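You operate a simulated robot arm through the tools that you are given. There is no shell and no other tool. Be economical: measure what you need, move in short steps, check, and stop when the job is done.

You run a simulated robot arm. Do the job below in one go: nothing can be reset, and whatever is moved stays where it is left.

Task
Put the white brush from the top of the long steel table on top of the white roller on the top of the long steel table.

Only the result counts: the job must be done as asked and must still hold three seconds after the hand-in. Knocking over, shifting, dropping, spilling or breaking anything else fails it.

Robot
A 7-joint arm with a two-finger parallel gripper, fixed in place. Base frame: the origin is at the foot of the arm, x ahead of it, y to its left, z up; the work surface is at about z = 0. Lengths are in cm, angles in degrees, forces in N, time in s.
With the tool pointing down near the work surface it reaches from about 24 to 62 cm from the base axis. Its first joint turns from -66.0 to 66.0 degrees. Payload 2.6 kg.
The TCP is the grasp point between the finger pads, 3 cm short of the fingertips. In the tool frame z runs along the fingers and y along their closing line. Largest opening 9.4 cm; finger width 2.8, thickness 1; the body of the gripper, 5 by 9.6 cm, starts 5.5 cm behind the TCP.
Orientation is told as [roll, pitch, yaw] about the base's x, y, z axes, in that order, counted from this pose: with the fingers straight down and closing along the base's y, the tool's x points along the base's -x, its y along +y and its z along -z.

Tools
- The arm moves only by the tool step_arm. Its argument "moves" is a list of rows, each an object (a shift or turn left out is 0, a gripper value left out holds the last) with "grip": the opening in per cent of the stroke, from 0 (shut) to 100 (fully open); "offset": the shift along the base's x, y, z in units of 400 mm (1.0 is 400 mm), a list of three; "yaw": the turn about the base's z in units of 120 degrees (1.0 is 120 degrees). In form: [{"grip": grip, "offset": [tx, ty, tz], "yaw": yaw}, ...]. A call has 1 to 10 rows; each row is the pose to reach, as a shift and turn from the pose commanded when the call began. A call with a number of a shift or a turn outside -1 to 1 is refused whole. A row lasts 0.2 s, in which the tool goes at most 5 cm and 8.6 degrees; a call with a longer step from one row to the next is refused whole, and so is a gripper value outside its range. A pose out of reach is approached as far as the arm can. The call stops where the force on the tool passes 40 N (or 10 N more than at its start, if that is more) or the arm is blocked; 0.2 s more then pass. Each finger travels about 7.2 cm/s and halts on what it meets, pressing with about 26 N; the grip force reading is that of the motor and also rises with nothing between the fingers. The clock runs only during rows and for 0.2 s after the last one: add rows that repeat a pose to give the fingers time. The reply holds the time, the measured pose of the TCP, the force on the tool along the base axes, the opening and the grip force, in the units named above and with some noise, and new pictures: "pictures" is both (left out), scene, wrist or none.
- Cameras (640 x 400 px; columns grow to the right, rows downward): "scene" is fixed at [1.88, 42.58, 55.28]; the picture's right is [-0.89, -0.46, 0.00], its down [-0.31, 0.59, -0.74] and it looks along [0.34, -0.66, -0.67] (base axes); focal length 235 px, centre (320, 200). "wrist" rides on the gripper at [7.6, 1.4, -10.2] in the tool frame; the picture's right is [-0.18, 0.98, 0.00], its down [-0.75, -0.14, -0.64] and it looks along [-0.63, -0.12, 0.77] (tool axes); focal length 243 px, centre (320, 200). There is no depth. A picture from a camera that has moved, and an enlarged one, comes with that camera's place and axes in the base frame and with its lens.
- enlarge(camera, box): a new picture of the part [left, top, right, bottom] of that camera's present view, enlarged. The clock stands still meanwhile.
- job_done(): hands the job in; it is judged then, once.

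Go step by step. Nothing tells you positions but the pictures and the camera data: compare them with the known pose of the tool, close in by small moves and look again before you grip or let go. The budget is 90 turns and 200 pictures, counting those below and the enlarged ones. Unless the task says otherwise, let go and move clear before handing in.

The tools are called after "Request:" by a JSON object that holds its "op" and its "data". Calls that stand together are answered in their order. step_arm: Moves the arm, as the interface text tells. Its arguments: {"type":"object","properties":{"moves":{"type":"array","items":{"type":"object","properties":{"grip":{"type":"number"},"offset":{"type":"array","items":{"type":"number"}},"yaw":{"type":"number"}}}},"pictures":{"type":"string","enum":["both","scene","wrist","none"]}},"required":["moves"]} The other tools are called the same way: enlarge (camera, box) takes an enlarged picture of a part of a camera's view; job_done () hands the job in.

At the start:

```text
time_s: 0.0
tcp_pos: [35.46, 6.61, 38.82]
ee_rot: [0.0, 0.0, 0.0]
force: [0.3, -0.1, -0.3]
width: 9.39
gripper_force: 0.1
```

scene: 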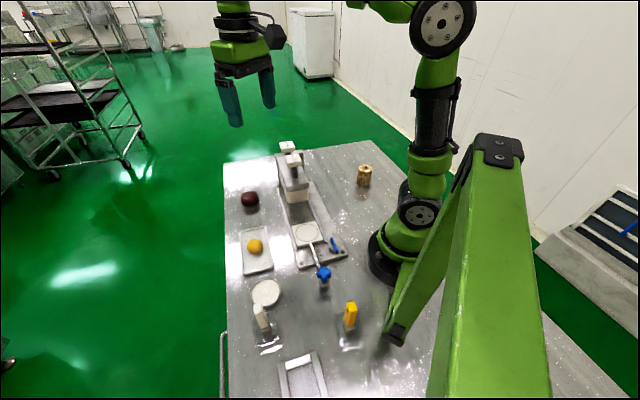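
wrist: 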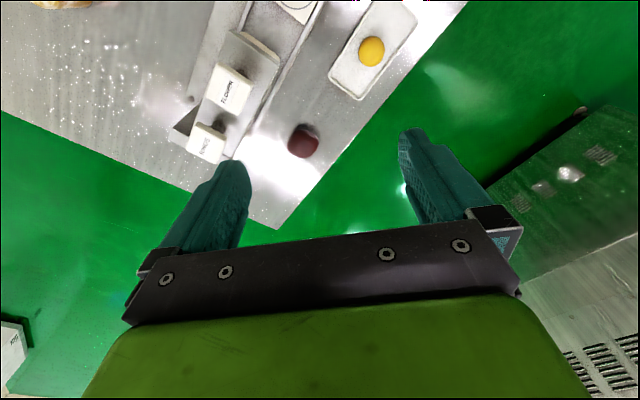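

I see a table with several objects; I need to identify the white brush and the white roller, so I enlarge the scene.

Request:
{"op": "enlarge", "data": {"camera": "scene", "box": [220, 260, 380, 360]}}

Request:
{"op": "enlarge", "data": {"camera": "scene", "box": [220, 130, 400, 270]}}

Request:
{"op": "enlarge", "data": {"camera": "scene", "box": [220, 300, 380, 400]}}

```text
4.00 times, centred on (300, 310) of scene
camera zoom: at [1.88, 42.58, 55.28], right [-0.89, -0.46, 0.0], down [-0.31, 0.59, -0.74], along [0.34, -0.66, -0.67], focal length 940 px, centre (400, -240)
```

zoom: 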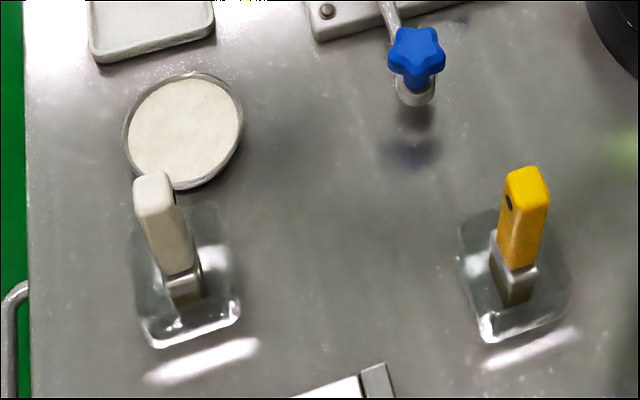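

```text
2.86 times, centred on (310, 200) of scene
camera zoom: at [1.88, 42.58, 55.28], right [-0.89, -0.46, 0.0], down [-0.31, 0.59, -0.74], along [0.34, -0.66, -0.67], focal length 671 px, centre (349, 200)
```

zoom: 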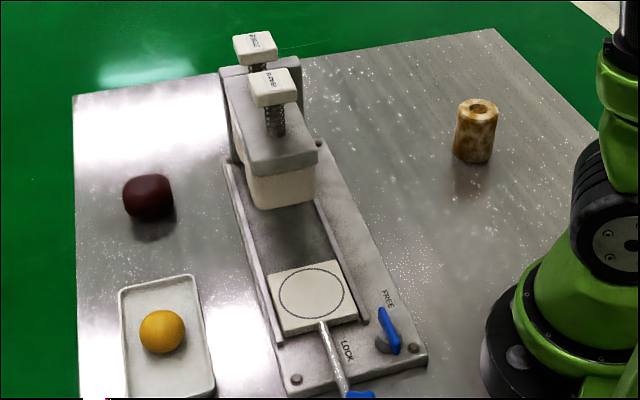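

```text
4.00 times, centred on (300, 350) of scene
camera zoom: at [1.88, 42.58, 55.28], right [-0.89, -0.46, 0.0], down [-0.31, 0.59, -0.74], along [0.34, -0.66, -0.67], focal length 940 px, centre (400, -400)
```

zoom: 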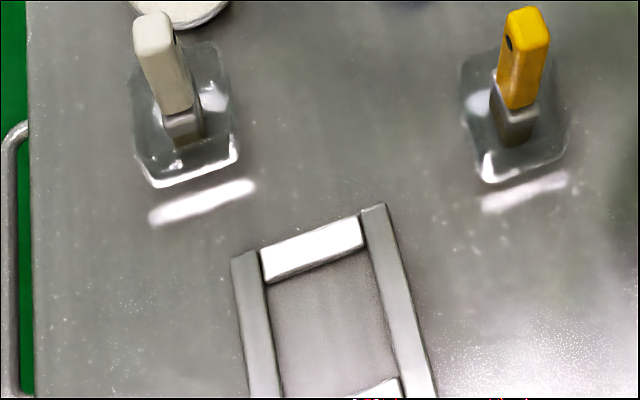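

The white-handled thing on the left could be the brush, but I can't see a roller yet. I turn the wrist camera toward +y to survey it.

Request:
{"op": "step_arm", "data": {"moves": [{"offset": [-0.04, 0.02, 0], "yaw": 0.07}, {"offset": [-0.08, 0.04, 0], "yaw": 0.14}, {"offset": [-0.12, 0.06, 0], "yaw": 0.21}, {"offset": [-0.16, 0.08, 0], "yaw": 0.28}, {"offset": [-0.2, 0.1, 0], "yaw": 0.35}, {"offset": [-0.24, 0.12, 0], "yaw": 0.42}, {"offset": [-0.28, 0.14, 0], "yaw": 0.49}, {"offset": [-0.32, 0.16, 0], "yaw": 0.56}, {"offset": [-0.34, 0.18, 0], "yaw": 0.63}, {"offset": [-0.34, 0.18, 0], "yaw": 0.63}]}}

```text
time_s: 2.2
tcp_pos: [21.94, 13.76, 38.74]
ee_rot: [0.0, 0.0, 75.7]
force: [-0.1, 0.2, 0.3]
width: 9.39
gripper_force: 0.0
camera wrist: at [18.54, 6.71, 48.95], right [-0.91, 0.42, 0.0], down [0.32, 0.7, 0.64], along [0.27, 0.58, -0.77], focal length 243 px, centre (320, 200)
```

scene: 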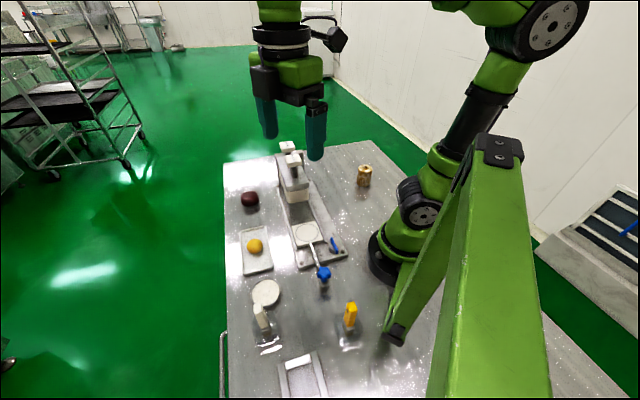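
wrist: 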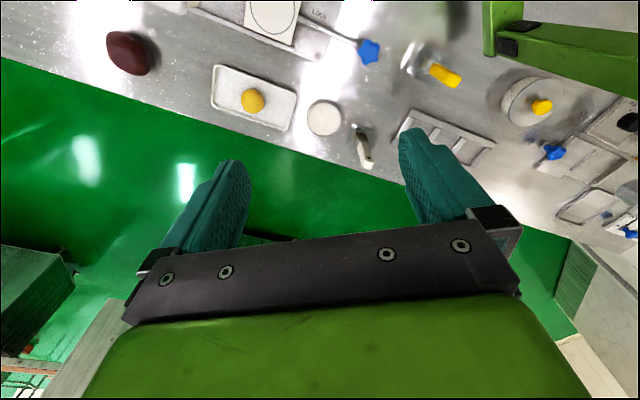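

The wrist picture shows more of the table. I enlarge it.

Request:
{"op": "enlarge", "data": {"camera": "wrist", "box": [200, 20, 400, 180]}}

Request:
{"op": "enlarge", "data": {"camera": "wrist", "box": [380, 20, 640, 240]}}

```text
2.50 times, centred on (300, 100) of wrist
camera zoom: at [18.54, 6.71, 48.95], right [-0.91, 0.42, 0.0], down [0.32, 0.7, 0.64], along [0.27, 0.58, -0.77], focal length 606 px, centre (370, 450)
```

zoom: 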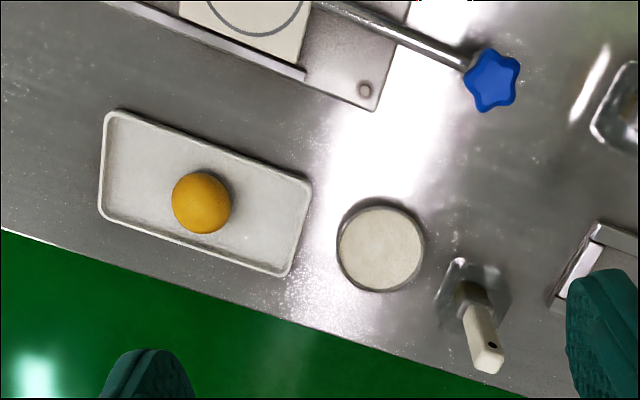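

```text
1.82 times, centred on (510, 130) of wrist
camera zoom: at [18.54, 6.71, 48.95], right [-0.91, 0.42, 0.0], down [0.32, 0.7, 0.64], along [0.27, 0.58, -0.77], focal length 441 px, centre (-26, 327)
```

zoom: 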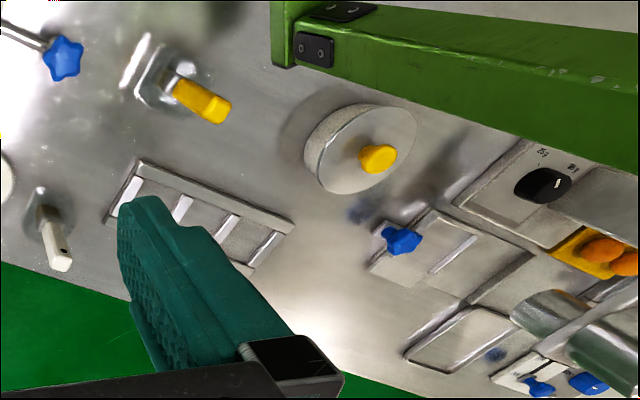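

No clear brush or roller yet, and the table runs on toward +y. I turn further to look there.

Request:
{"op": "step_arm", "data": {"moves": [{"offset": [0, 0.08, 0], "yaw": 0.07}, {"offset": [0, 0.16, 0], "yaw": 0.14}, {"offset": [0, 0.24, 0], "yaw": 0.21}, {"offset": [0, 0.32, 0], "yaw": 0.28}, {"offset": [0, 0.4, 0], "yaw": 0.28}, {"offset": [0, 0.4, 0], "yaw": 0.28}]}}

Request:
{"op": "enlarge", "data": {"camera": "wrist", "box": [320, 0, 640, 200]}}

Request:
{"op": "enlarge", "data": {"camera": "wrist", "box": [0, 0, 320, 200]}}

```text
time_s: 3.6
tcp_pos: [21.74, 29.72, 38.98]
ee_rot: [0.0, 0.1, 109.3]
force: [-0.6, -0.3, -0.4]
width: 9.38
gripper_force: 0.0
camera wrist: at [22.94, 22.03, 49.09], right [-0.99, -0.15, 0.0], down [-0.12, 0.76, 0.64], along [-0.1, 0.63, -0.77], focal length 243 px, centre (320, 200)
```

scene: 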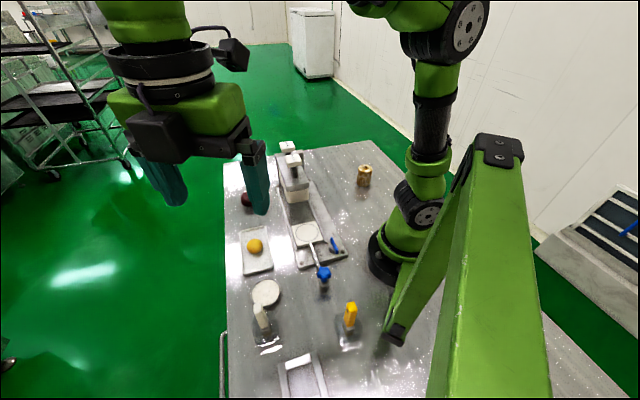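
wrist: 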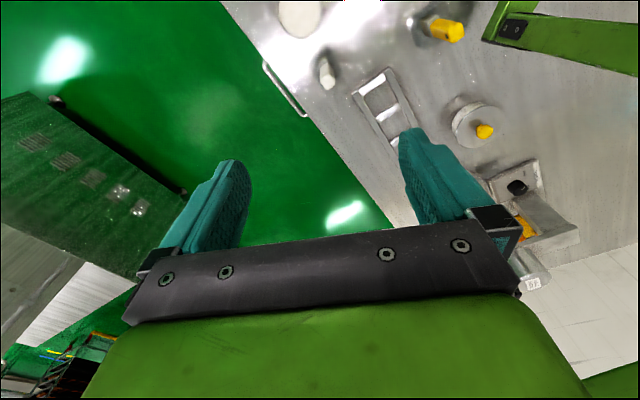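

```text
2.00 times, centred on (480, 100) of wrist
camera zoom: at [22.94, 22.03, 49.09], right [-0.99, -0.15, 0.0], down [-0.12, 0.76, 0.64], along [-0.1, 0.63, -0.77], focal length 485 px, centre (0, 400)
```

zoom: 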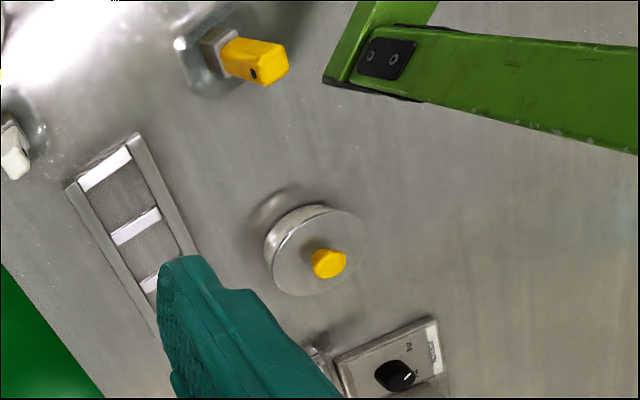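

```text
2.00 times, centred on (160, 100) of wrist
camera zoom: at [22.94, 22.03, 49.09], right [-0.99, -0.15, 0.0], down [-0.12, 0.76, 0.64], along [-0.1, 0.63, -0.77], focal length 485 px, centre (640, 400)
```

zoom: 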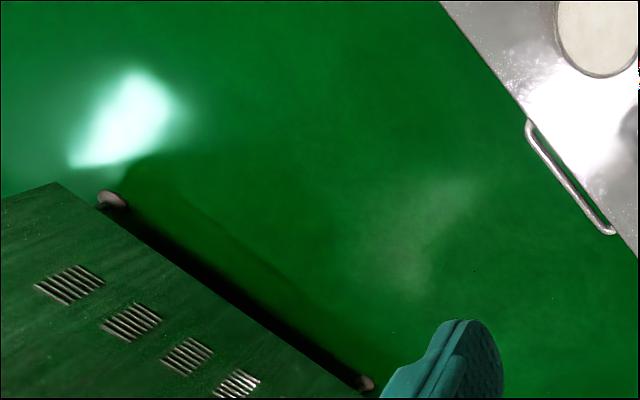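

The candidates are the white-handled tool in its base at about (20,31) and the white disc at about (26,24). I go lower for a close look.

Request:
{"op": "step_arm", "data": {"moves": [{"offset": [0.01, -0.08, 0], "yaw": -0.05}, {"offset": [0.02, -0.16, -0.05], "yaw": -0.1}, {"offset": [0.03, -0.245, -0.1], "yaw": -0.16}, {"offset": [0.05, -0.245, -0.2], "yaw": -0.16}, {"offset": [0.05, -0.245, -0.3], "yaw": -0.16}, {"offset": [0.05, -0.245, -0.4], "yaw": -0.16}, {"offset": [0.05, -0.245, -0.4], "yaw": -0.16}]}}

Request:
{"op": "enlarge", "data": {"camera": "wrist", "box": [220, 0, 440, 160]}}

```text
time_s: 5.2
tcp_pos: [23.96, 20.09, 22.84]
ee_rot: [-0.1, 0.0, 90.0]
force: [0.6, -0.5, -0.4]
width: 9.4
gripper_force: 0.0
camera wrist: at [22.41, 12.34, 33.07], right [-0.98, 0.18, 0.0], down [0.14, 0.75, 0.64], along [0.12, 0.63, -0.77], focal length 243 px, centre (320, 200)
```

scene: 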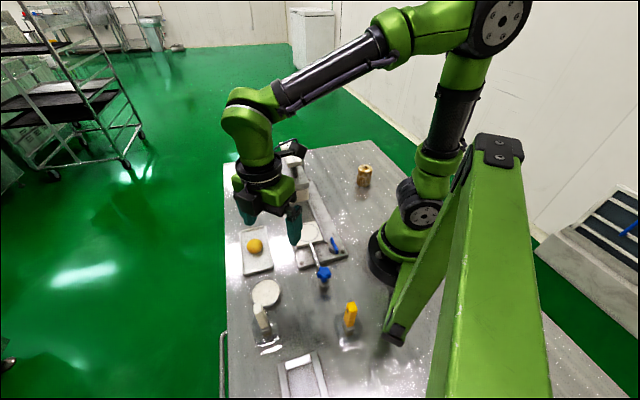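
wrist: 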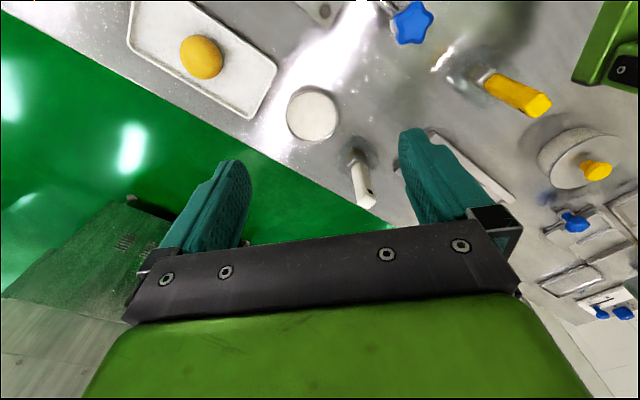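

```text
2.50 times, centred on (330, 80) of wrist
camera zoom: at [22.41, 12.34, 33.07], right [-0.98, 0.18, 0.0], down [0.14, 0.75, 0.64], along [0.12, 0.63, -0.77], focal length 606 px, centre (295, 500)
```

zoom: 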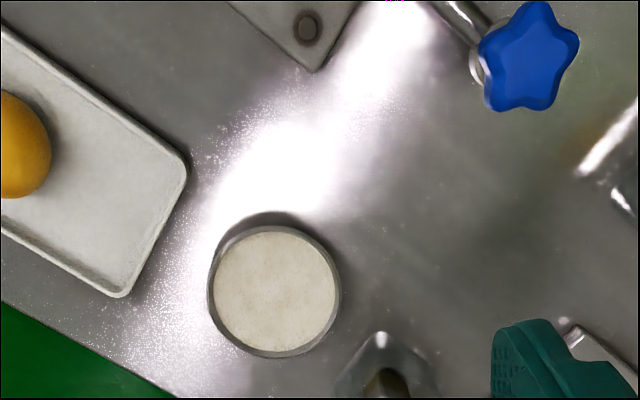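

The disc looks like a shallow rimmed dish. The upright tan-white cylinder with a hole could be a roller sleeve, so I look at the -y half before deciding.

Request:
{"op": "step_arm", "data": {"moves": [{"offset": [0, -0.04, 0.1], "yaw": -0.07}, {"offset": [0.02, -0.1, 0.18], "yaw": -0.14}, {"offset": [0.04, -0.18, 0.22], "yaw": -0.21}, {"offset": [0.05, -0.28, 0.22], "yaw": -0.28}, {"offset": [0.05, -0.38, 0.22], "yaw": -0.35}, {"offset": [0.05, -0.48, 0.22], "yaw": -0.42}, {"offset": [0.05, -0.58, 0.22], "yaw": -0.49}, {"offset": [0.03, -0.62, 0.22], "yaw": -0.56}, {"offset": [0.03, -0.62, 0.22], "yaw": -0.63}, {"offset": [0.03, -0.62, 0.22], "yaw": -0.7}]}}

Request:
{"op": "enlarge", "data": {"camera": "wrist", "box": [0, 0, 320, 200]}}

Request:
{"op": "enlarge", "data": {"camera": "wrist", "box": [320, 0, 640, 200]}}

Request:
{"op": "enlarge", "data": {"camera": "scene", "box": [320, 150, 400, 200]}}

```text
time_s: 7.4
tcp_pos: [25.27, -4.96, 31.57]
ee_rot: [0.1, 0.0, 5.9]
force: [0.3, 0.6, 0.3]
width: 9.36
gripper_force: 0.1
camera wrist: at [17.45, -4.27, 41.82], right [0.08, 1.0, 0.0], down [0.76, -0.06, 0.64], along [0.64, -0.05, -0.77], focal length 243 px, centre (320, 200)
```

scene: 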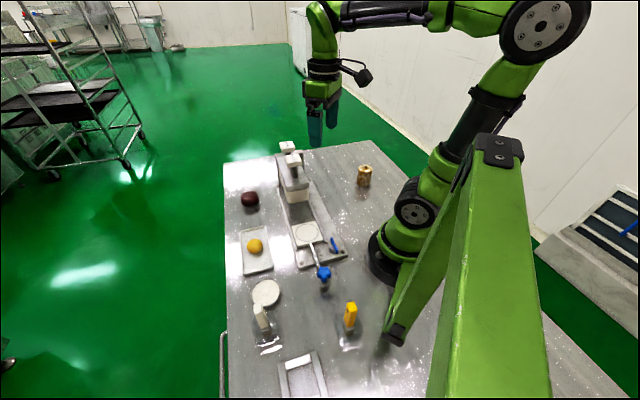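
wrist: 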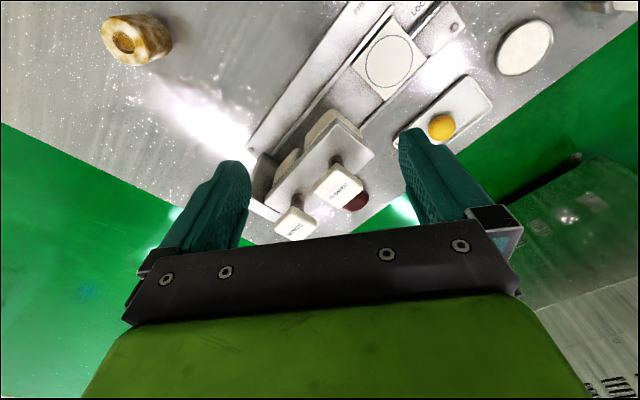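

```text
2.00 times, centred on (160, 100) of wrist
camera zoom: at [17.45, -4.27, 41.82], right [0.08, 1.0, 0.0], down [0.76, -0.06, 0.64], along [0.64, -0.05, -0.77], focal length 485 px, centre (640, 400)
```

zoom: 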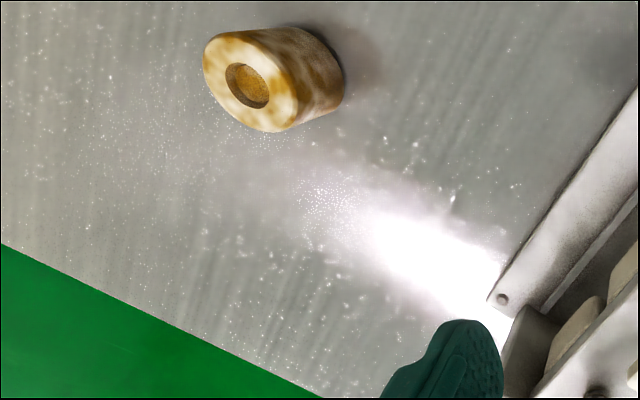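

```text
2.00 times, centred on (480, 100) of wrist
camera zoom: at [17.45, -4.27, 41.82], right [0.08, 1.0, 0.0], down [0.76, -0.06, 0.64], along [0.64, -0.05, -0.77], focal length 485 px, centre (0, 400)
```

zoom: 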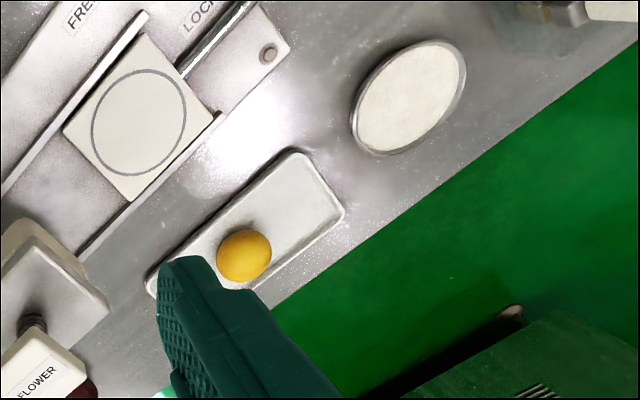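

```text
8.00 times, centred on (360, 175) of scene
camera zoom: at [1.88, 42.58, 55.28], right [-0.89, -0.46, 0.0], down [-0.31, 0.59, -0.74], along [0.34, -0.66, -0.67], focal length 1880 px, centre (0, 400)
```

zoom: 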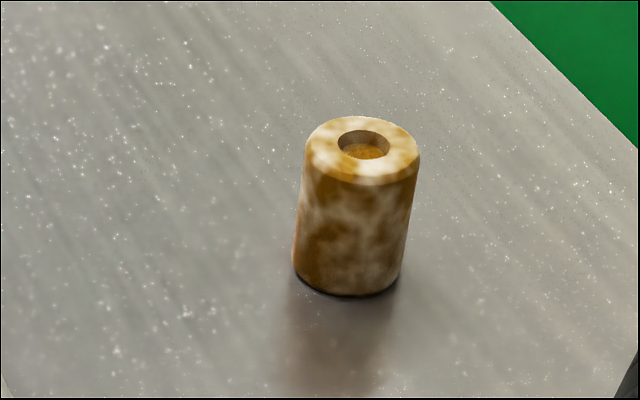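

The upright cylinder is a bone. I look closely and obliquely at the white disc and the white-handled tool to tell which is which.

Request:
{"op": "step_arm", "data": {"moves": [{"offset": [0, 0.08, 0], "yaw": 0.07}, {"offset": [0, 0.16, 0], "yaw": 0.14}, {"offset": [0, 0.24, 0], "yaw": 0.21}, {"offset": [0, 0.32, 0], "yaw": 0.28}, {"offset": [0, 0.4, 0], "yaw": 0.35}, {"offset": [0, 0.45, 0], "yaw": 0.42}, {"offset": [0, 0.5, 0], "yaw": 0.49}, {"offset": [0, 0.5, -0.1], "yaw": 0.56}, {"offset": [0, 0.5, -0.2], "yaw": 0.63}, {"offset": [0, 0.5, -0.3], "yaw": 0.7}]}}

Request:
{"op": "enlarge", "data": {"camera": "wrist", "box": [200, 0, 440, 200]}}

Request:
{"op": "enlarge", "data": {"camera": "scene", "box": [240, 270, 304, 360]}}

```text
time_s: 9.6
tcp_pos: [25.2, 15.25, 19.51]
ee_rot: [-0.2, -0.1, 90.1]
force: [0.1, -0.4, -0.4]
width: 9.39
gripper_force: 0.0
camera wrist: at [23.72, 7.6, 29.74], right [-0.98, 0.18, 0.0], down [0.14, 0.75, 0.64], along [0.12, 0.63, -0.77], focal length 243 px, centre (320, 200)
```

scene: 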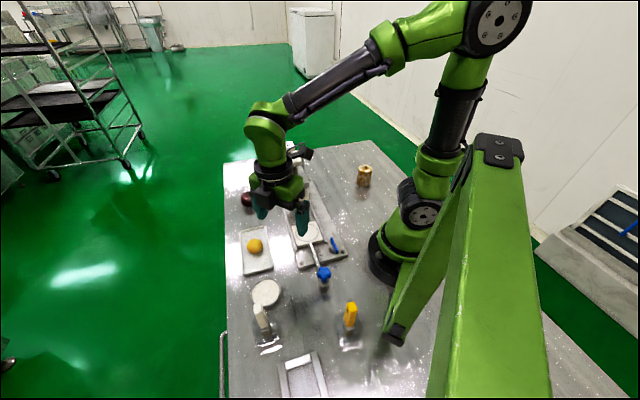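
wrist: 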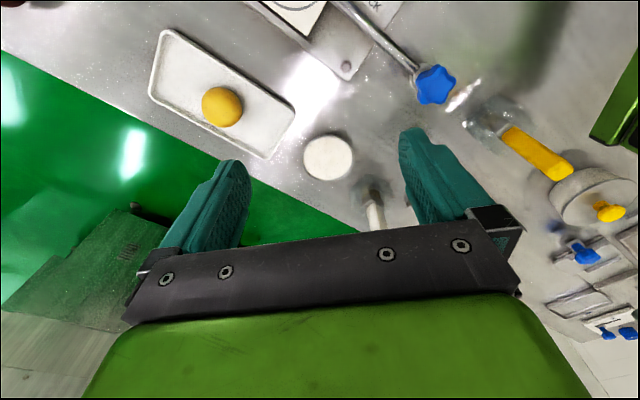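

```text
2.00 times, centred on (320, 100) of wrist
camera zoom: at [23.72, 7.6, 29.74], right [-0.98, 0.18, 0.0], down [0.14, 0.75, 0.64], along [0.12, 0.63, -0.77], focal length 485 px, centre (320, 400)
```

zoom: 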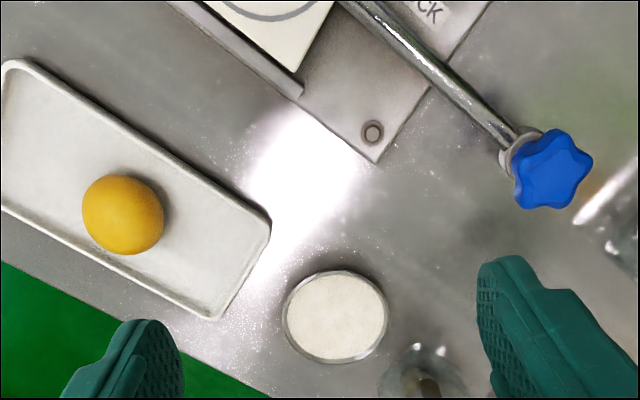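

```text
4.44 times, centred on (272, 315) of scene
camera zoom: at [1.87, 42.58, 55.28], right [-0.89, -0.46, 0.0], down [-0.31, 0.59, -0.74], along [0.34, -0.66, -0.67], focal length 1044 px, centre (533, -311)
```

zoom: 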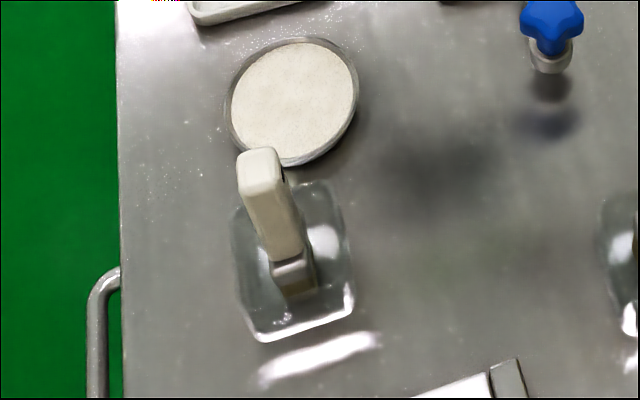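

The white-handled item looks like a brush (handle with a hanging hole, steel ferrule) standing in a clear square cup. I now inspect the press, whose cream block may be the roller.

Request:
{"op": "enlarge", "data": {"camera": "scene", "box": [264, 135, 328, 210]}}

Request:
{"op": "step_arm", "data": {"moves": [{"offset": [0, -0.08, 0.1], "yaw": -0.07}, {"offset": [0, -0.18, 0.1], "yaw": -0.14}, {"offset": [0, -0.28, 0.1], "yaw": -0.21}, {"offset": [0, -0.36, 0.1], "yaw": -0.28}, {"offset": [0, -0.38, 0.1], "yaw": -0.35}, {"offset": [0, -0.38, 0.1], "yaw": -0.42}, {"offset": [0, -0.38, 0.1], "yaw": -0.49}, {"offset": [0, -0.38, 0.1], "yaw": -0.56}]}}

Request:
{"op": "enlarge", "data": {"camera": "wrist", "box": [160, 0, 480, 240]}}

```text
5.33 times, centred on (296, 172) of scene
camera zoom: at [1.87, 42.58, 55.28], right [-0.89, -0.46, 0.0], down [-0.31, 0.59, -0.74], along [0.34, -0.66, -0.67], focal length 1253 px, centre (448, 347)
```

zoom: 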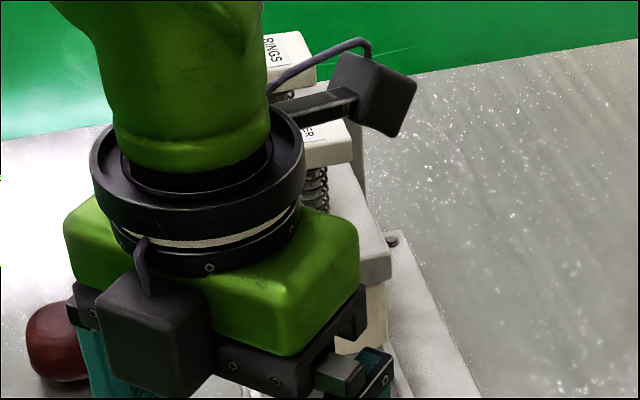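

```text
refused: row 1 steps farther than a row can; nothing moved
```

```text
1.67 times, centred on (320, 120) of wrist
camera zoom: at [23.72, 7.6, 29.74], right [-0.98, 0.18, 0.0], down [0.14, 0.75, 0.64], along [0.12, 0.63, -0.77], focal length 404 px, centre (320, 333)
```

zoom: 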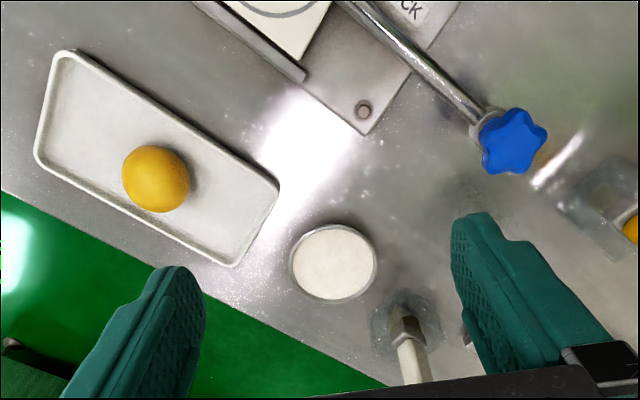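

The heads say RINGS and FLOWER, so the press is a stamp rather than a roller. I drop a little for a more sideways look at the brush and the disc.

Request:
{"op": "step_arm", "data": {"moves": [{"offset": [0.02, -0.03, -0.08], "yaw": 0}, {"offset": [0.04, -0.03, -0.14], "yaw": 0.02}, {"offset": [0.04, -0.03, -0.17], "yaw": 0.04}, {"offset": [0.04, -0.03, -0.17], "yaw": 0.04}]}}

Request:
{"op": "enlarge", "data": {"camera": "wrist", "box": [220, 100, 420, 250]}}

```text
time_s: 10.6
tcp_pos: [26.76, 14.05, 12.9]
ee_rot: [0.0, 0.0, 94.8]
force: [-0.3, 0.5, 0.0]
width: 9.41
gripper_force: 0.0
camera wrist: at [25.96, 6.34, 22.99], right [-0.99, 0.1, 0.0], down [0.08, 0.76, 0.64], along [0.06, 0.64, -0.77], focal length 243 px, centre (320, 200)
```

scene: 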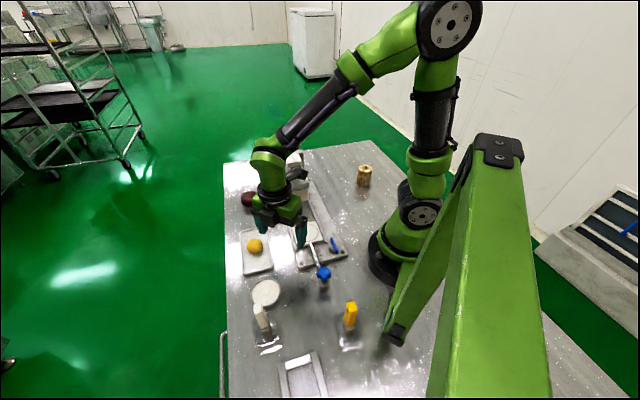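
wrist: 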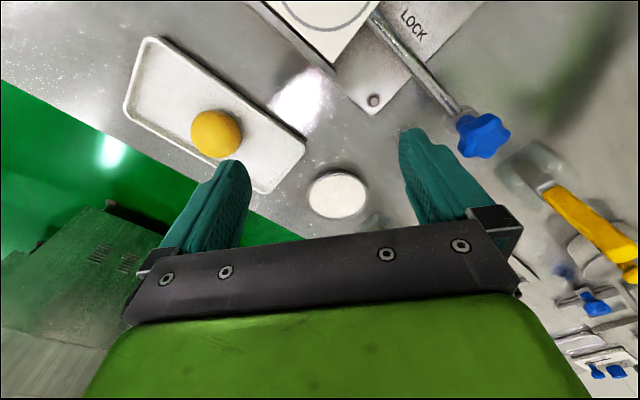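

```text
2.67 times, centred on (320, 175) of wrist
camera zoom: at [25.96, 6.34, 22.99], right [-0.99, 0.1, 0.0], down [0.08, 0.76, 0.64], along [0.06, 0.64, -0.77], focal length 647 px, centre (320, 267)
```

zoom: 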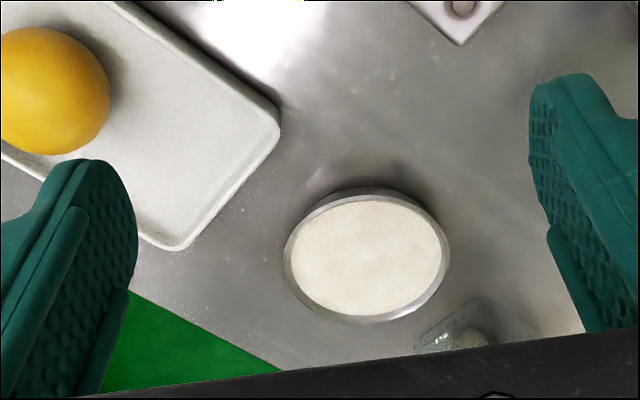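

The disc is a shallow tin with a white filling. I survey the far +y end of the table for a roller.

Request:
{"op": "step_arm", "data": {"moves": [{"offset": [-0.02, 0.0, 0.1], "yaw": 0.04}, {"offset": [-0.06, 0.02, 0.2], "yaw": 0.08}, {"offset": [-0.1, 0.06, 0.3], "yaw": 0.12}, {"offset": [-0.14, 0.12, 0.38], "yaw": 0.16}, {"offset": [-0.18, 0.2, 0.44], "yaw": 0.2}, {"offset": [-0.22, 0.28, 0.44], "yaw": 0.25}, {"offset": [-0.25, 0.36, 0.44], "yaw": 0.3}, {"offset": [-0.25, 0.36, 0.44], "yaw": 0.37}, {"offset": [-0.25, 0.36, 0.44], "yaw": 0.44}, {"offset": [-0.25, 0.36, 0.44], "yaw": 0.44}]}}

Request:
{"op": "enlarge", "data": {"camera": "wrist", "box": [200, 0, 440, 180]}}

Request:
{"op": "enlarge", "data": {"camera": "wrist", "box": [400, 0, 640, 180]}}

```text
time_s: 12.8
tcp_pos: [16.7, 28.39, 30.29]
ee_rot: [0.0, 0.1, 147.6]
force: [0.0, 0.0, 0.3]
width: 9.38
gripper_force: 0.0
camera wrist: at [22.35, 23.01, 40.58], right [-0.68, -0.73, 0.0], down [-0.56, 0.52, 0.64], along [-0.47, 0.44, -0.77], focal length 243 px, centre (320, 200)
```

scene: 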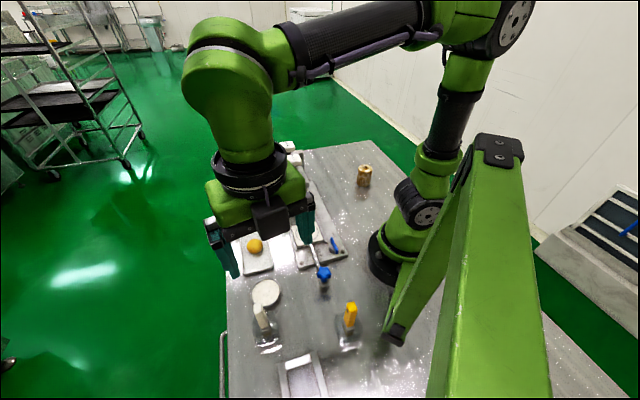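
wrist: 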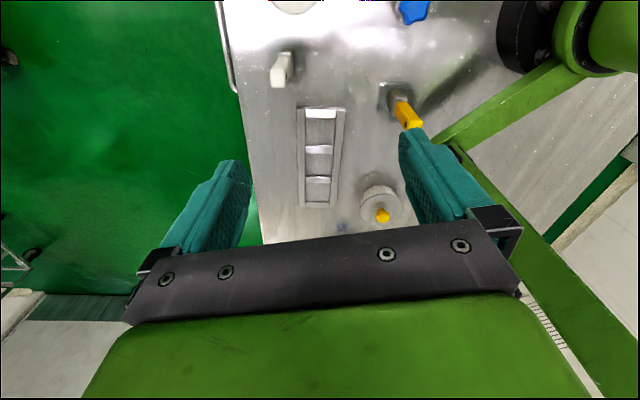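

```text
2.22 times, centred on (320, 90) of wrist
camera zoom: at [22.35, 23.01, 40.58], right [-0.68, -0.73, 0.0], down [-0.56, 0.52, 0.64], along [-0.47, 0.44, -0.77], focal length 539 px, centre (320, 444)
```

zoom: 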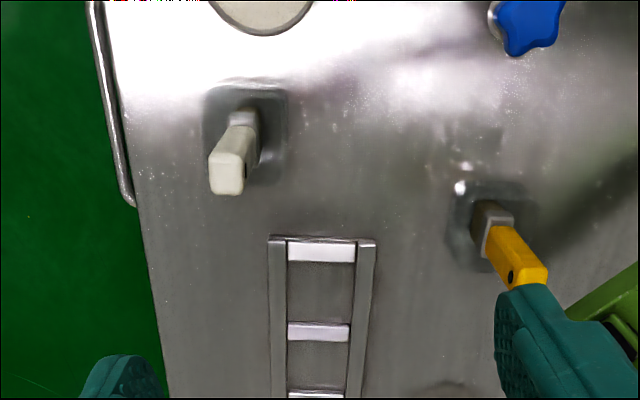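

```text
2.22 times, centred on (520, 90) of wrist
camera zoom: at [22.35, 23.01, 40.58], right [-0.68, -0.73, 0.0], down [-0.56, 0.52, 0.64], along [-0.47, 0.44, -0.77], focal length 539 px, centre (-124, 444)
```

zoom: 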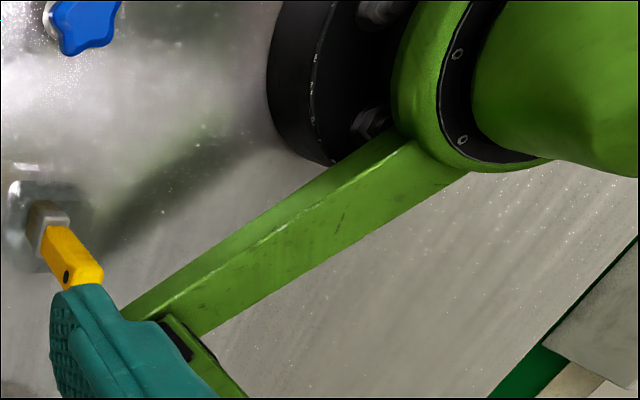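

The white and yellow tools are clearly brushes with bristles, so the white brush is settled. I next take a close look at the press.

Request:
{"op": "step_arm", "data": {"moves": [{"offset": [0.02, -0.08, 0], "yaw": -0.07}, {"offset": [0.06, -0.16, 0], "yaw": -0.14}, {"offset": [0.1, -0.24, 0], "yaw": -0.21}, {"offset": [0.14, -0.32, 0], "yaw": -0.28}, {"offset": [0.18, -0.4, 0], "yaw": -0.35}, {"offset": [0.2, -0.5, 0], "yaw": -0.42}, {"offset": [0.2, -0.6, 0], "yaw": -0.49}, {"offset": [0.2, -0.7, 0], "yaw": -0.56}, {"offset": [0.2, -0.78, 0], "yaw": -0.63}, {"offset": [0.2, -0.86, 0], "yaw": -0.7}], "pictures": "none"}}

Request:
{"op": "step_arm", "data": {"moves": [{"offset": [0, -0.08, 0], "yaw": -0.07}, {"offset": [0, -0.16, 0], "yaw": -0.14}, {"offset": [0, -0.2, 0], "yaw": -0.21}, {"offset": [0, -0.2, 0], "yaw": -0.28}, {"offset": [0, -0.2, 0], "yaw": -0.28}]}}

Request:
{"op": "enlarge", "data": {"camera": "scene", "box": [264, 135, 328, 210]}}

Request:
{"op": "enlarge", "data": {"camera": "wrist", "box": [200, 0, 520, 240]}}

```text
time_s: 15.0
tcp_pos: [24.66, -6.05, 30.17]
ee_rot: [0.0, -0.1, 63.5]
force: [0.9, 0.7, 0.9]
width: 9.42
gripper_force: 0.1
```

```text
time_s: 16.2
tcp_pos: [24.79, -14.11, 30.38]
ee_rot: [0.0, 0.0, 29.9]
force: [0.1, 0.9, -0.3]
width: 9.38
gripper_force: 0.0
camera wrist: at [17.48, -16.66, 40.59], right [-0.33, 0.94, 0.0], down [0.72, 0.25, 0.64], along [0.61, 0.21, -0.77], focal length 243 px, centre (320, 200)
```

scene: 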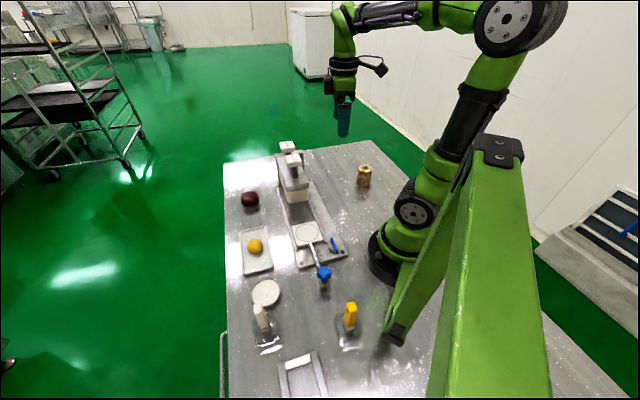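
wrist: 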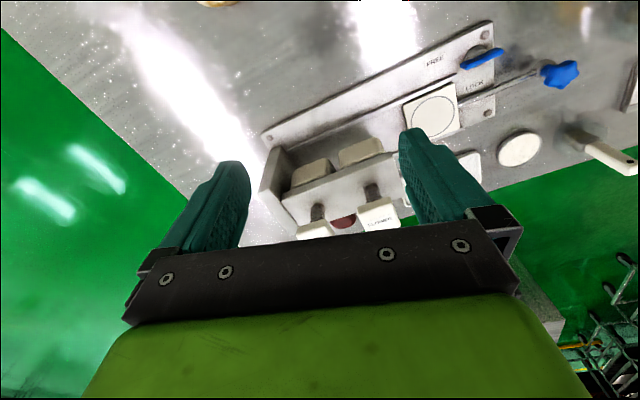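

```text
5.33 times, centred on (296, 172) of scene
camera zoom: at [1.88, 42.58, 55.28], right [-0.89, -0.46, 0.0], down [-0.31, 0.59, -0.74], along [0.34, -0.66, -0.67], focal length 1253 px, centre (448, 347)
```

zoom: 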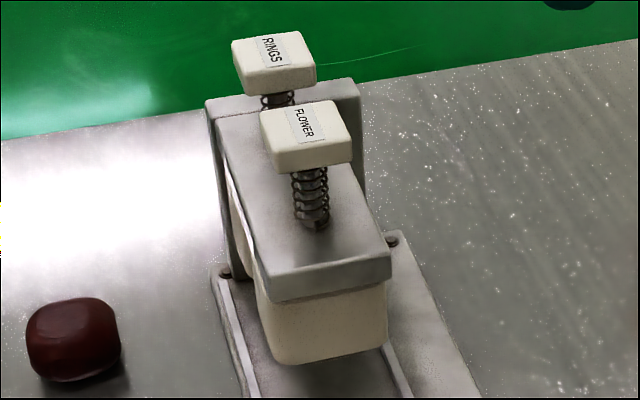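

```text
1.67 times, centred on (360, 120) of wrist
camera zoom: at [17.48, -16.66, 40.59], right [-0.33, 0.94, 0.0], down [0.72, 0.25, 0.64], along [0.61, 0.21, -0.77], focal length 404 px, centre (253, 333)
```

zoom: 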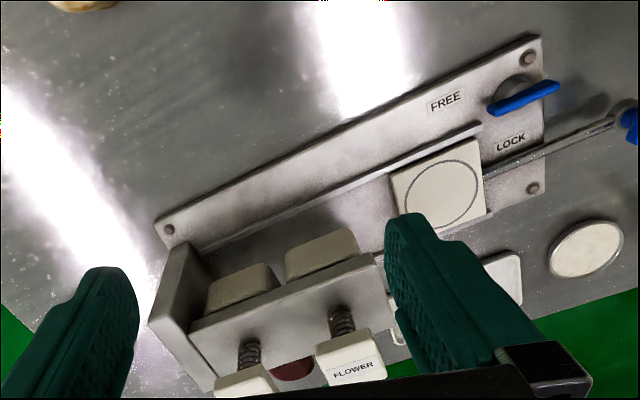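

Both cream blocks are stamps, so the press has no roller. The remaining candidates are the ladder frame's white bars and the disc, so I go look at the ladder closely.

Request:
{"op": "step_arm", "data": {"moves": [{"offset": [0, 0.08, 0], "yaw": 0.07}, {"offset": [0, 0.18, 0], "yaw": 0.14}, {"offset": [0, 0.28, 0], "yaw": 0.21}, {"offset": [0, 0.38, 0], "yaw": 0.28}, {"offset": [0, 0.48, 0], "yaw": 0.35}, {"offset": [0, 0.58, 0], "yaw": 0.42}, {"offset": [-0.02, 0.68, 0], "yaw": 0.49}, {"offset": [-0.04, 0.78, 0], "yaw": 0.56}, {"offset": [-0.08, 0.86, 0], "yaw": 0.63}, {"offset": [-0.1, 0.94, 0], "yaw": 0.7}], "pictures": "none"}}

Request:
{"op": "step_arm", "data": {"moves": [{"offset": [0, 0, -0.08], "yaw": 0.07}, {"offset": [0, 0, -0.16], "yaw": 0.14}, {"offset": [0, 0, -0.22], "yaw": 0.18}, {"offset": [0, 0, -0.22], "yaw": 0.18}]}}

Request:
{"op": "enlarge", "data": {"camera": "wrist", "box": [220, 60, 420, 240]}}

Request:
{"op": "enlarge", "data": {"camera": "wrist", "box": [400, 0, 640, 240]}}

```text
time_s: 18.4
tcp_pos: [20.61, 23.63, 30.33]
ee_rot: [0.0, 0.0, 114.2]
force: [0.3, -0.1, 0.0]
width: 9.41
gripper_force: 0.1
```

```text
time_s: 19.4
tcp_pos: [20.67, 23.77, 21.38]
ee_rot: [0.1, -0.1, 135.7]
force: [0.0, 0.8, -0.3]
width: 9.39
gripper_force: 0.1
camera wrist: at [25.04, 17.19, 31.74], right [-0.82, -0.57, 0.0], down [-0.44, 0.63, 0.64], along [-0.37, 0.53, -0.77], focal length 243 px, centre (320, 200)
```

scene: 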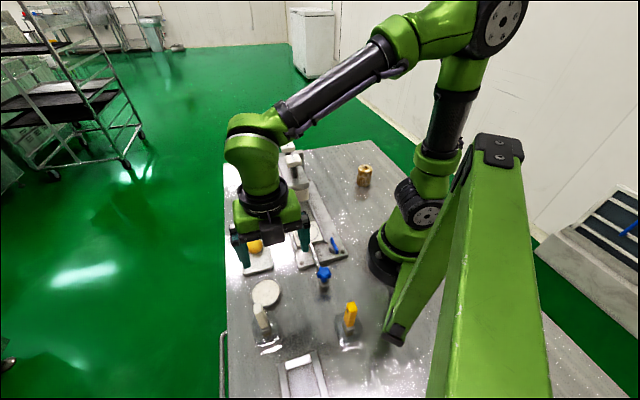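
wrist: 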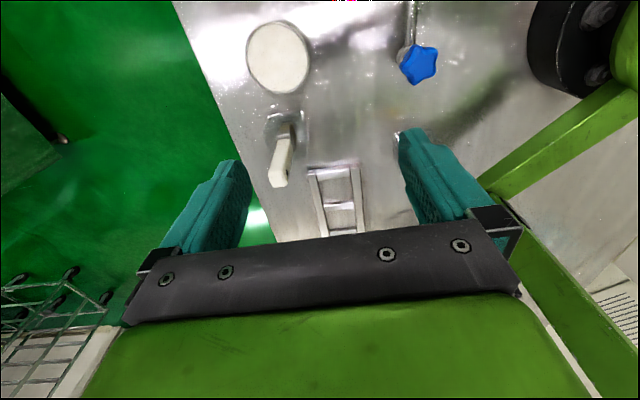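

```text
2.22 times, centred on (320, 150) of wrist
camera zoom: at [25.04, 17.19, 31.74], right [-0.82, -0.57, 0.0], down [-0.44, 0.63, 0.64], along [-0.37, 0.53, -0.77], focal length 539 px, centre (320, 311)
```

zoom: 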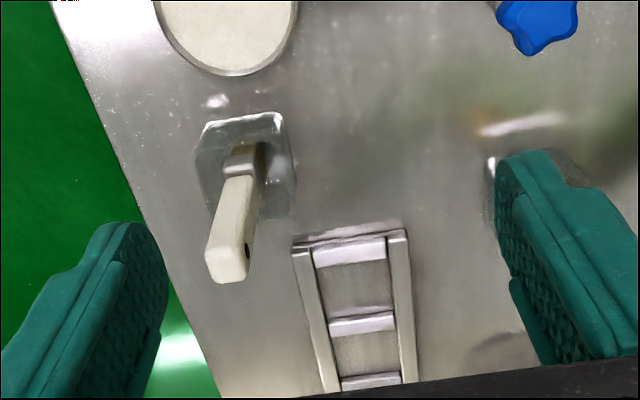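

```text
1.67 times, centred on (520, 120) of wrist
camera zoom: at [25.04, 17.19, 31.74], right [-0.82, -0.57, 0.0], down [-0.44, 0.63, 0.64], along [-0.37, 0.53, -0.77], focal length 404 px, centre (-13, 333)
```

zoom: 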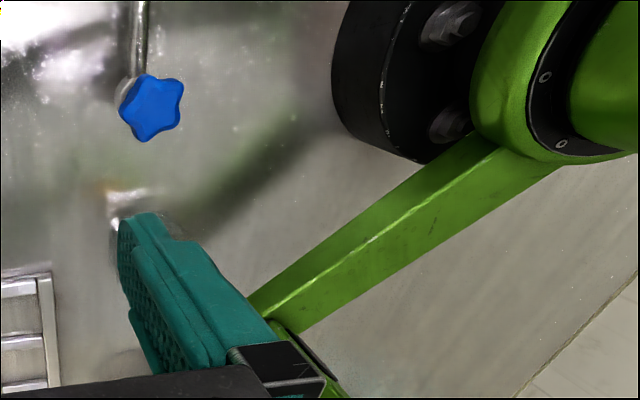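

The ladder is just a plain steel rack. Before taking the disc as the target, I check the unseen area near the base on the -y side.

Request:
{"op": "step_arm", "data": {"moves": [{"offset": [0.04, -0.08, 0.08], "yaw": -0.07}, {"offset": [0.08, -0.16, 0.16], "yaw": -0.14}, {"offset": [0.1, -0.25, 0.24], "yaw": -0.21}, {"offset": [0.12, -0.34, 0.3], "yaw": -0.28}, {"offset": [0.12, -0.43, 0.36], "yaw": -0.35}, {"offset": [0.12, -0.52, 0.4], "yaw": -0.42}, {"offset": [0.12, -0.61, 0.4], "yaw": -0.49}, {"offset": [0.12, -0.7, 0.4], "yaw": -0.56}, {"offset": [0.12, -0.8, 0.4], "yaw": -0.63}, {"offset": [0.1, -0.9, 0.4], "yaw": -0.7}], "pictures": "none"}}

Request:
{"op": "step_arm", "data": {"moves": [{"offset": [0, -0.04, 0], "yaw": -0.07}, {"offset": [0, -0.08, 0], "yaw": -0.14}, {"offset": [0, -0.1, 0], "yaw": -0.21}, {"offset": [0, -0.1, 0], "yaw": -0.28}, {"offset": [0, -0.1, 0], "yaw": -0.35}, {"offset": [0, -0.1, 0], "yaw": -0.42}, {"offset": [0, -0.1, 0], "yaw": -0.49}, {"offset": [0, -0.1, 0], "yaw": -0.56}, {"offset": [0, -0.1, 0], "yaw": -0.63}, {"offset": [0, -0.1, 0], "yaw": -0.7}], "pictures": "none"}}

Request:
{"op": "step_arm", "data": {"moves": [{"yaw": -0.07}, {"yaw": -0.14}, {"yaw": -0.21}, {"yaw": -0.28}, {"yaw": -0.28}]}}

```text
time_s: 21.6
tcp_pos: [24.78, -12.27, 37.72]
ee_rot: [0.0, -0.1, 51.4]
force: [-0.3, -0.6, 0.2]
width: 9.4
gripper_force: 0.1
```

```text
time_s: 23.8
tcp_pos: [24.83, -16.38, 37.61]
ee_rot: [0.0, 0.0, -32.6]
force: [0.2, -1.0, 0.0]
width: 9.4
gripper_force: 0.1
```

```text
time_s: 25.0
tcp_pos: [24.63, -16.55, 37.62]
ee_rot: [0.1, 0.0, -66.1]
force: [-0.1, 0.3, -0.2]
width: 9.39
gripper_force: 0.1
camera wrist: at [22.89, -9.01, 47.83], right [0.97, 0.23, 0.0], down [0.18, -0.75, 0.64], along [0.15, -0.62, -0.77], focal length 243 px, centre (320, 200)
```

scene: 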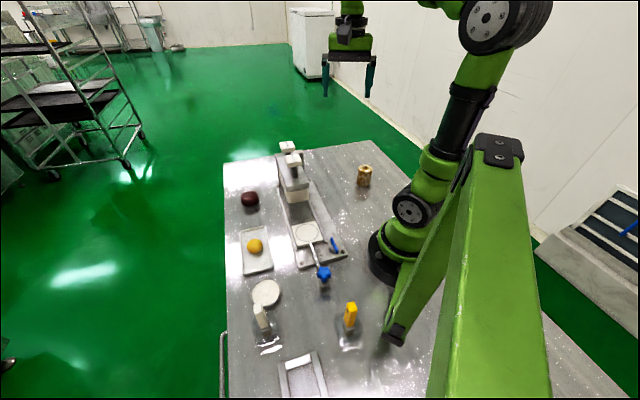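
wrist: 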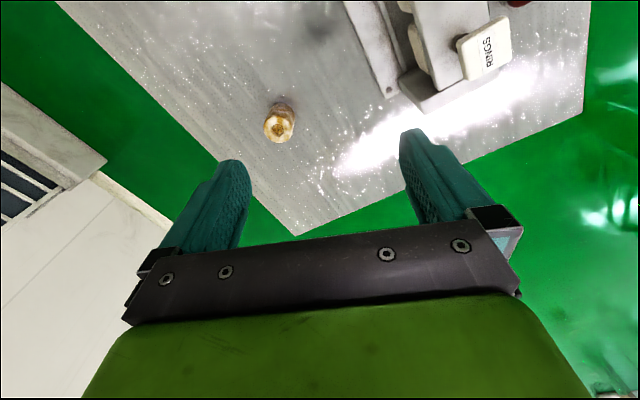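

Only the mottled cylinder stands here. I go close to it to judge whether it is a bone or a roller.

Request:
{"op": "enlarge", "data": {"camera": "wrist", "box": [240, 80, 320, 160]}}

Request:
{"op": "step_arm", "data": {"moves": [{"offset": [0, 0.08, -0.08], "yaw": -0.05}, {"offset": [0, 0.16, -0.16], "yaw": -0.1}, {"offset": [0, 0.2, -0.26], "yaw": -0.15}, {"offset": [0, 0.2, -0.38], "yaw": -0.2}, {"offset": [0, 0.2, -0.45], "yaw": -0.2}, {"offset": [0, 0.2, -0.45], "yaw": -0.2}]}}

Request:
{"op": "enlarge", "data": {"camera": "wrist", "box": [220, 60, 420, 240]}}

```text
5.00 times, centred on (280, 120) of wrist
camera zoom: at [22.89, -9.01, 47.83], right [0.97, 0.23, 0.0], down [0.18, -0.75, 0.64], along [0.15, -0.62, -0.77], focal length 1213 px, centre (520, 600)
```

zoom: 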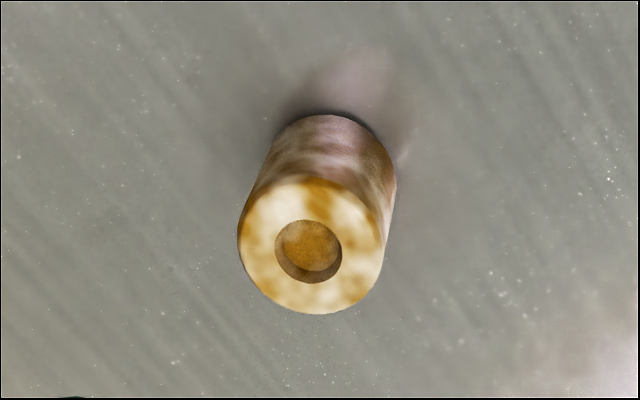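

```text
time_s: 26.4
tcp_pos: [24.7, -8.24, 19.61]
ee_rot: [-0.1, 0.0, -90.2]
force: [-0.1, 0.9, -0.3]
width: 9.39
gripper_force: 0.0
camera wrist: at [26.05, -0.68, 29.87], right [0.98, -0.19, 0.0], down [-0.14, -0.75, 0.64], along [-0.12, -0.63, -0.77], focal length 243 px, centre (320, 200)
```

scene: 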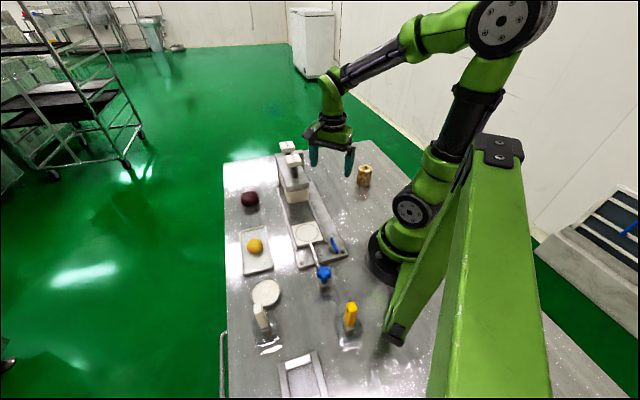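
wrist: 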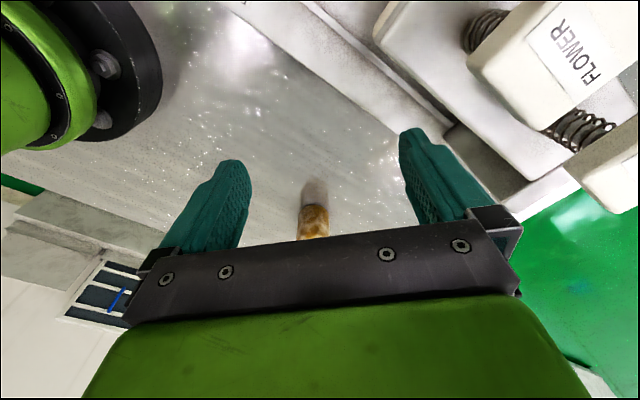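

```text
2.22 times, centred on (320, 150) of wrist
camera zoom: at [26.05, -0.68, 29.87], right [0.98, -0.19, 0.0], down [-0.14, -0.75, 0.64], along [-0.12, -0.63, -0.77], focal length 539 px, centre (320, 311)
```

zoom: 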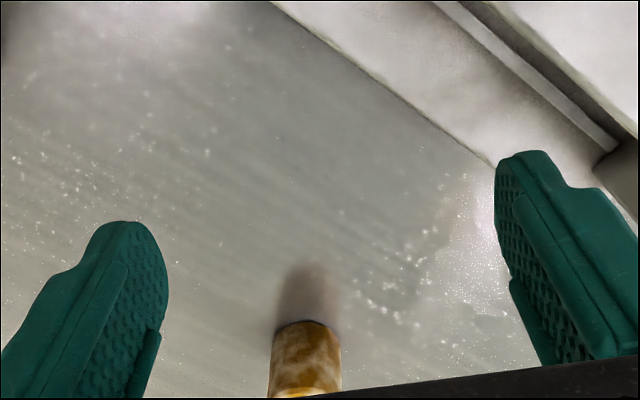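

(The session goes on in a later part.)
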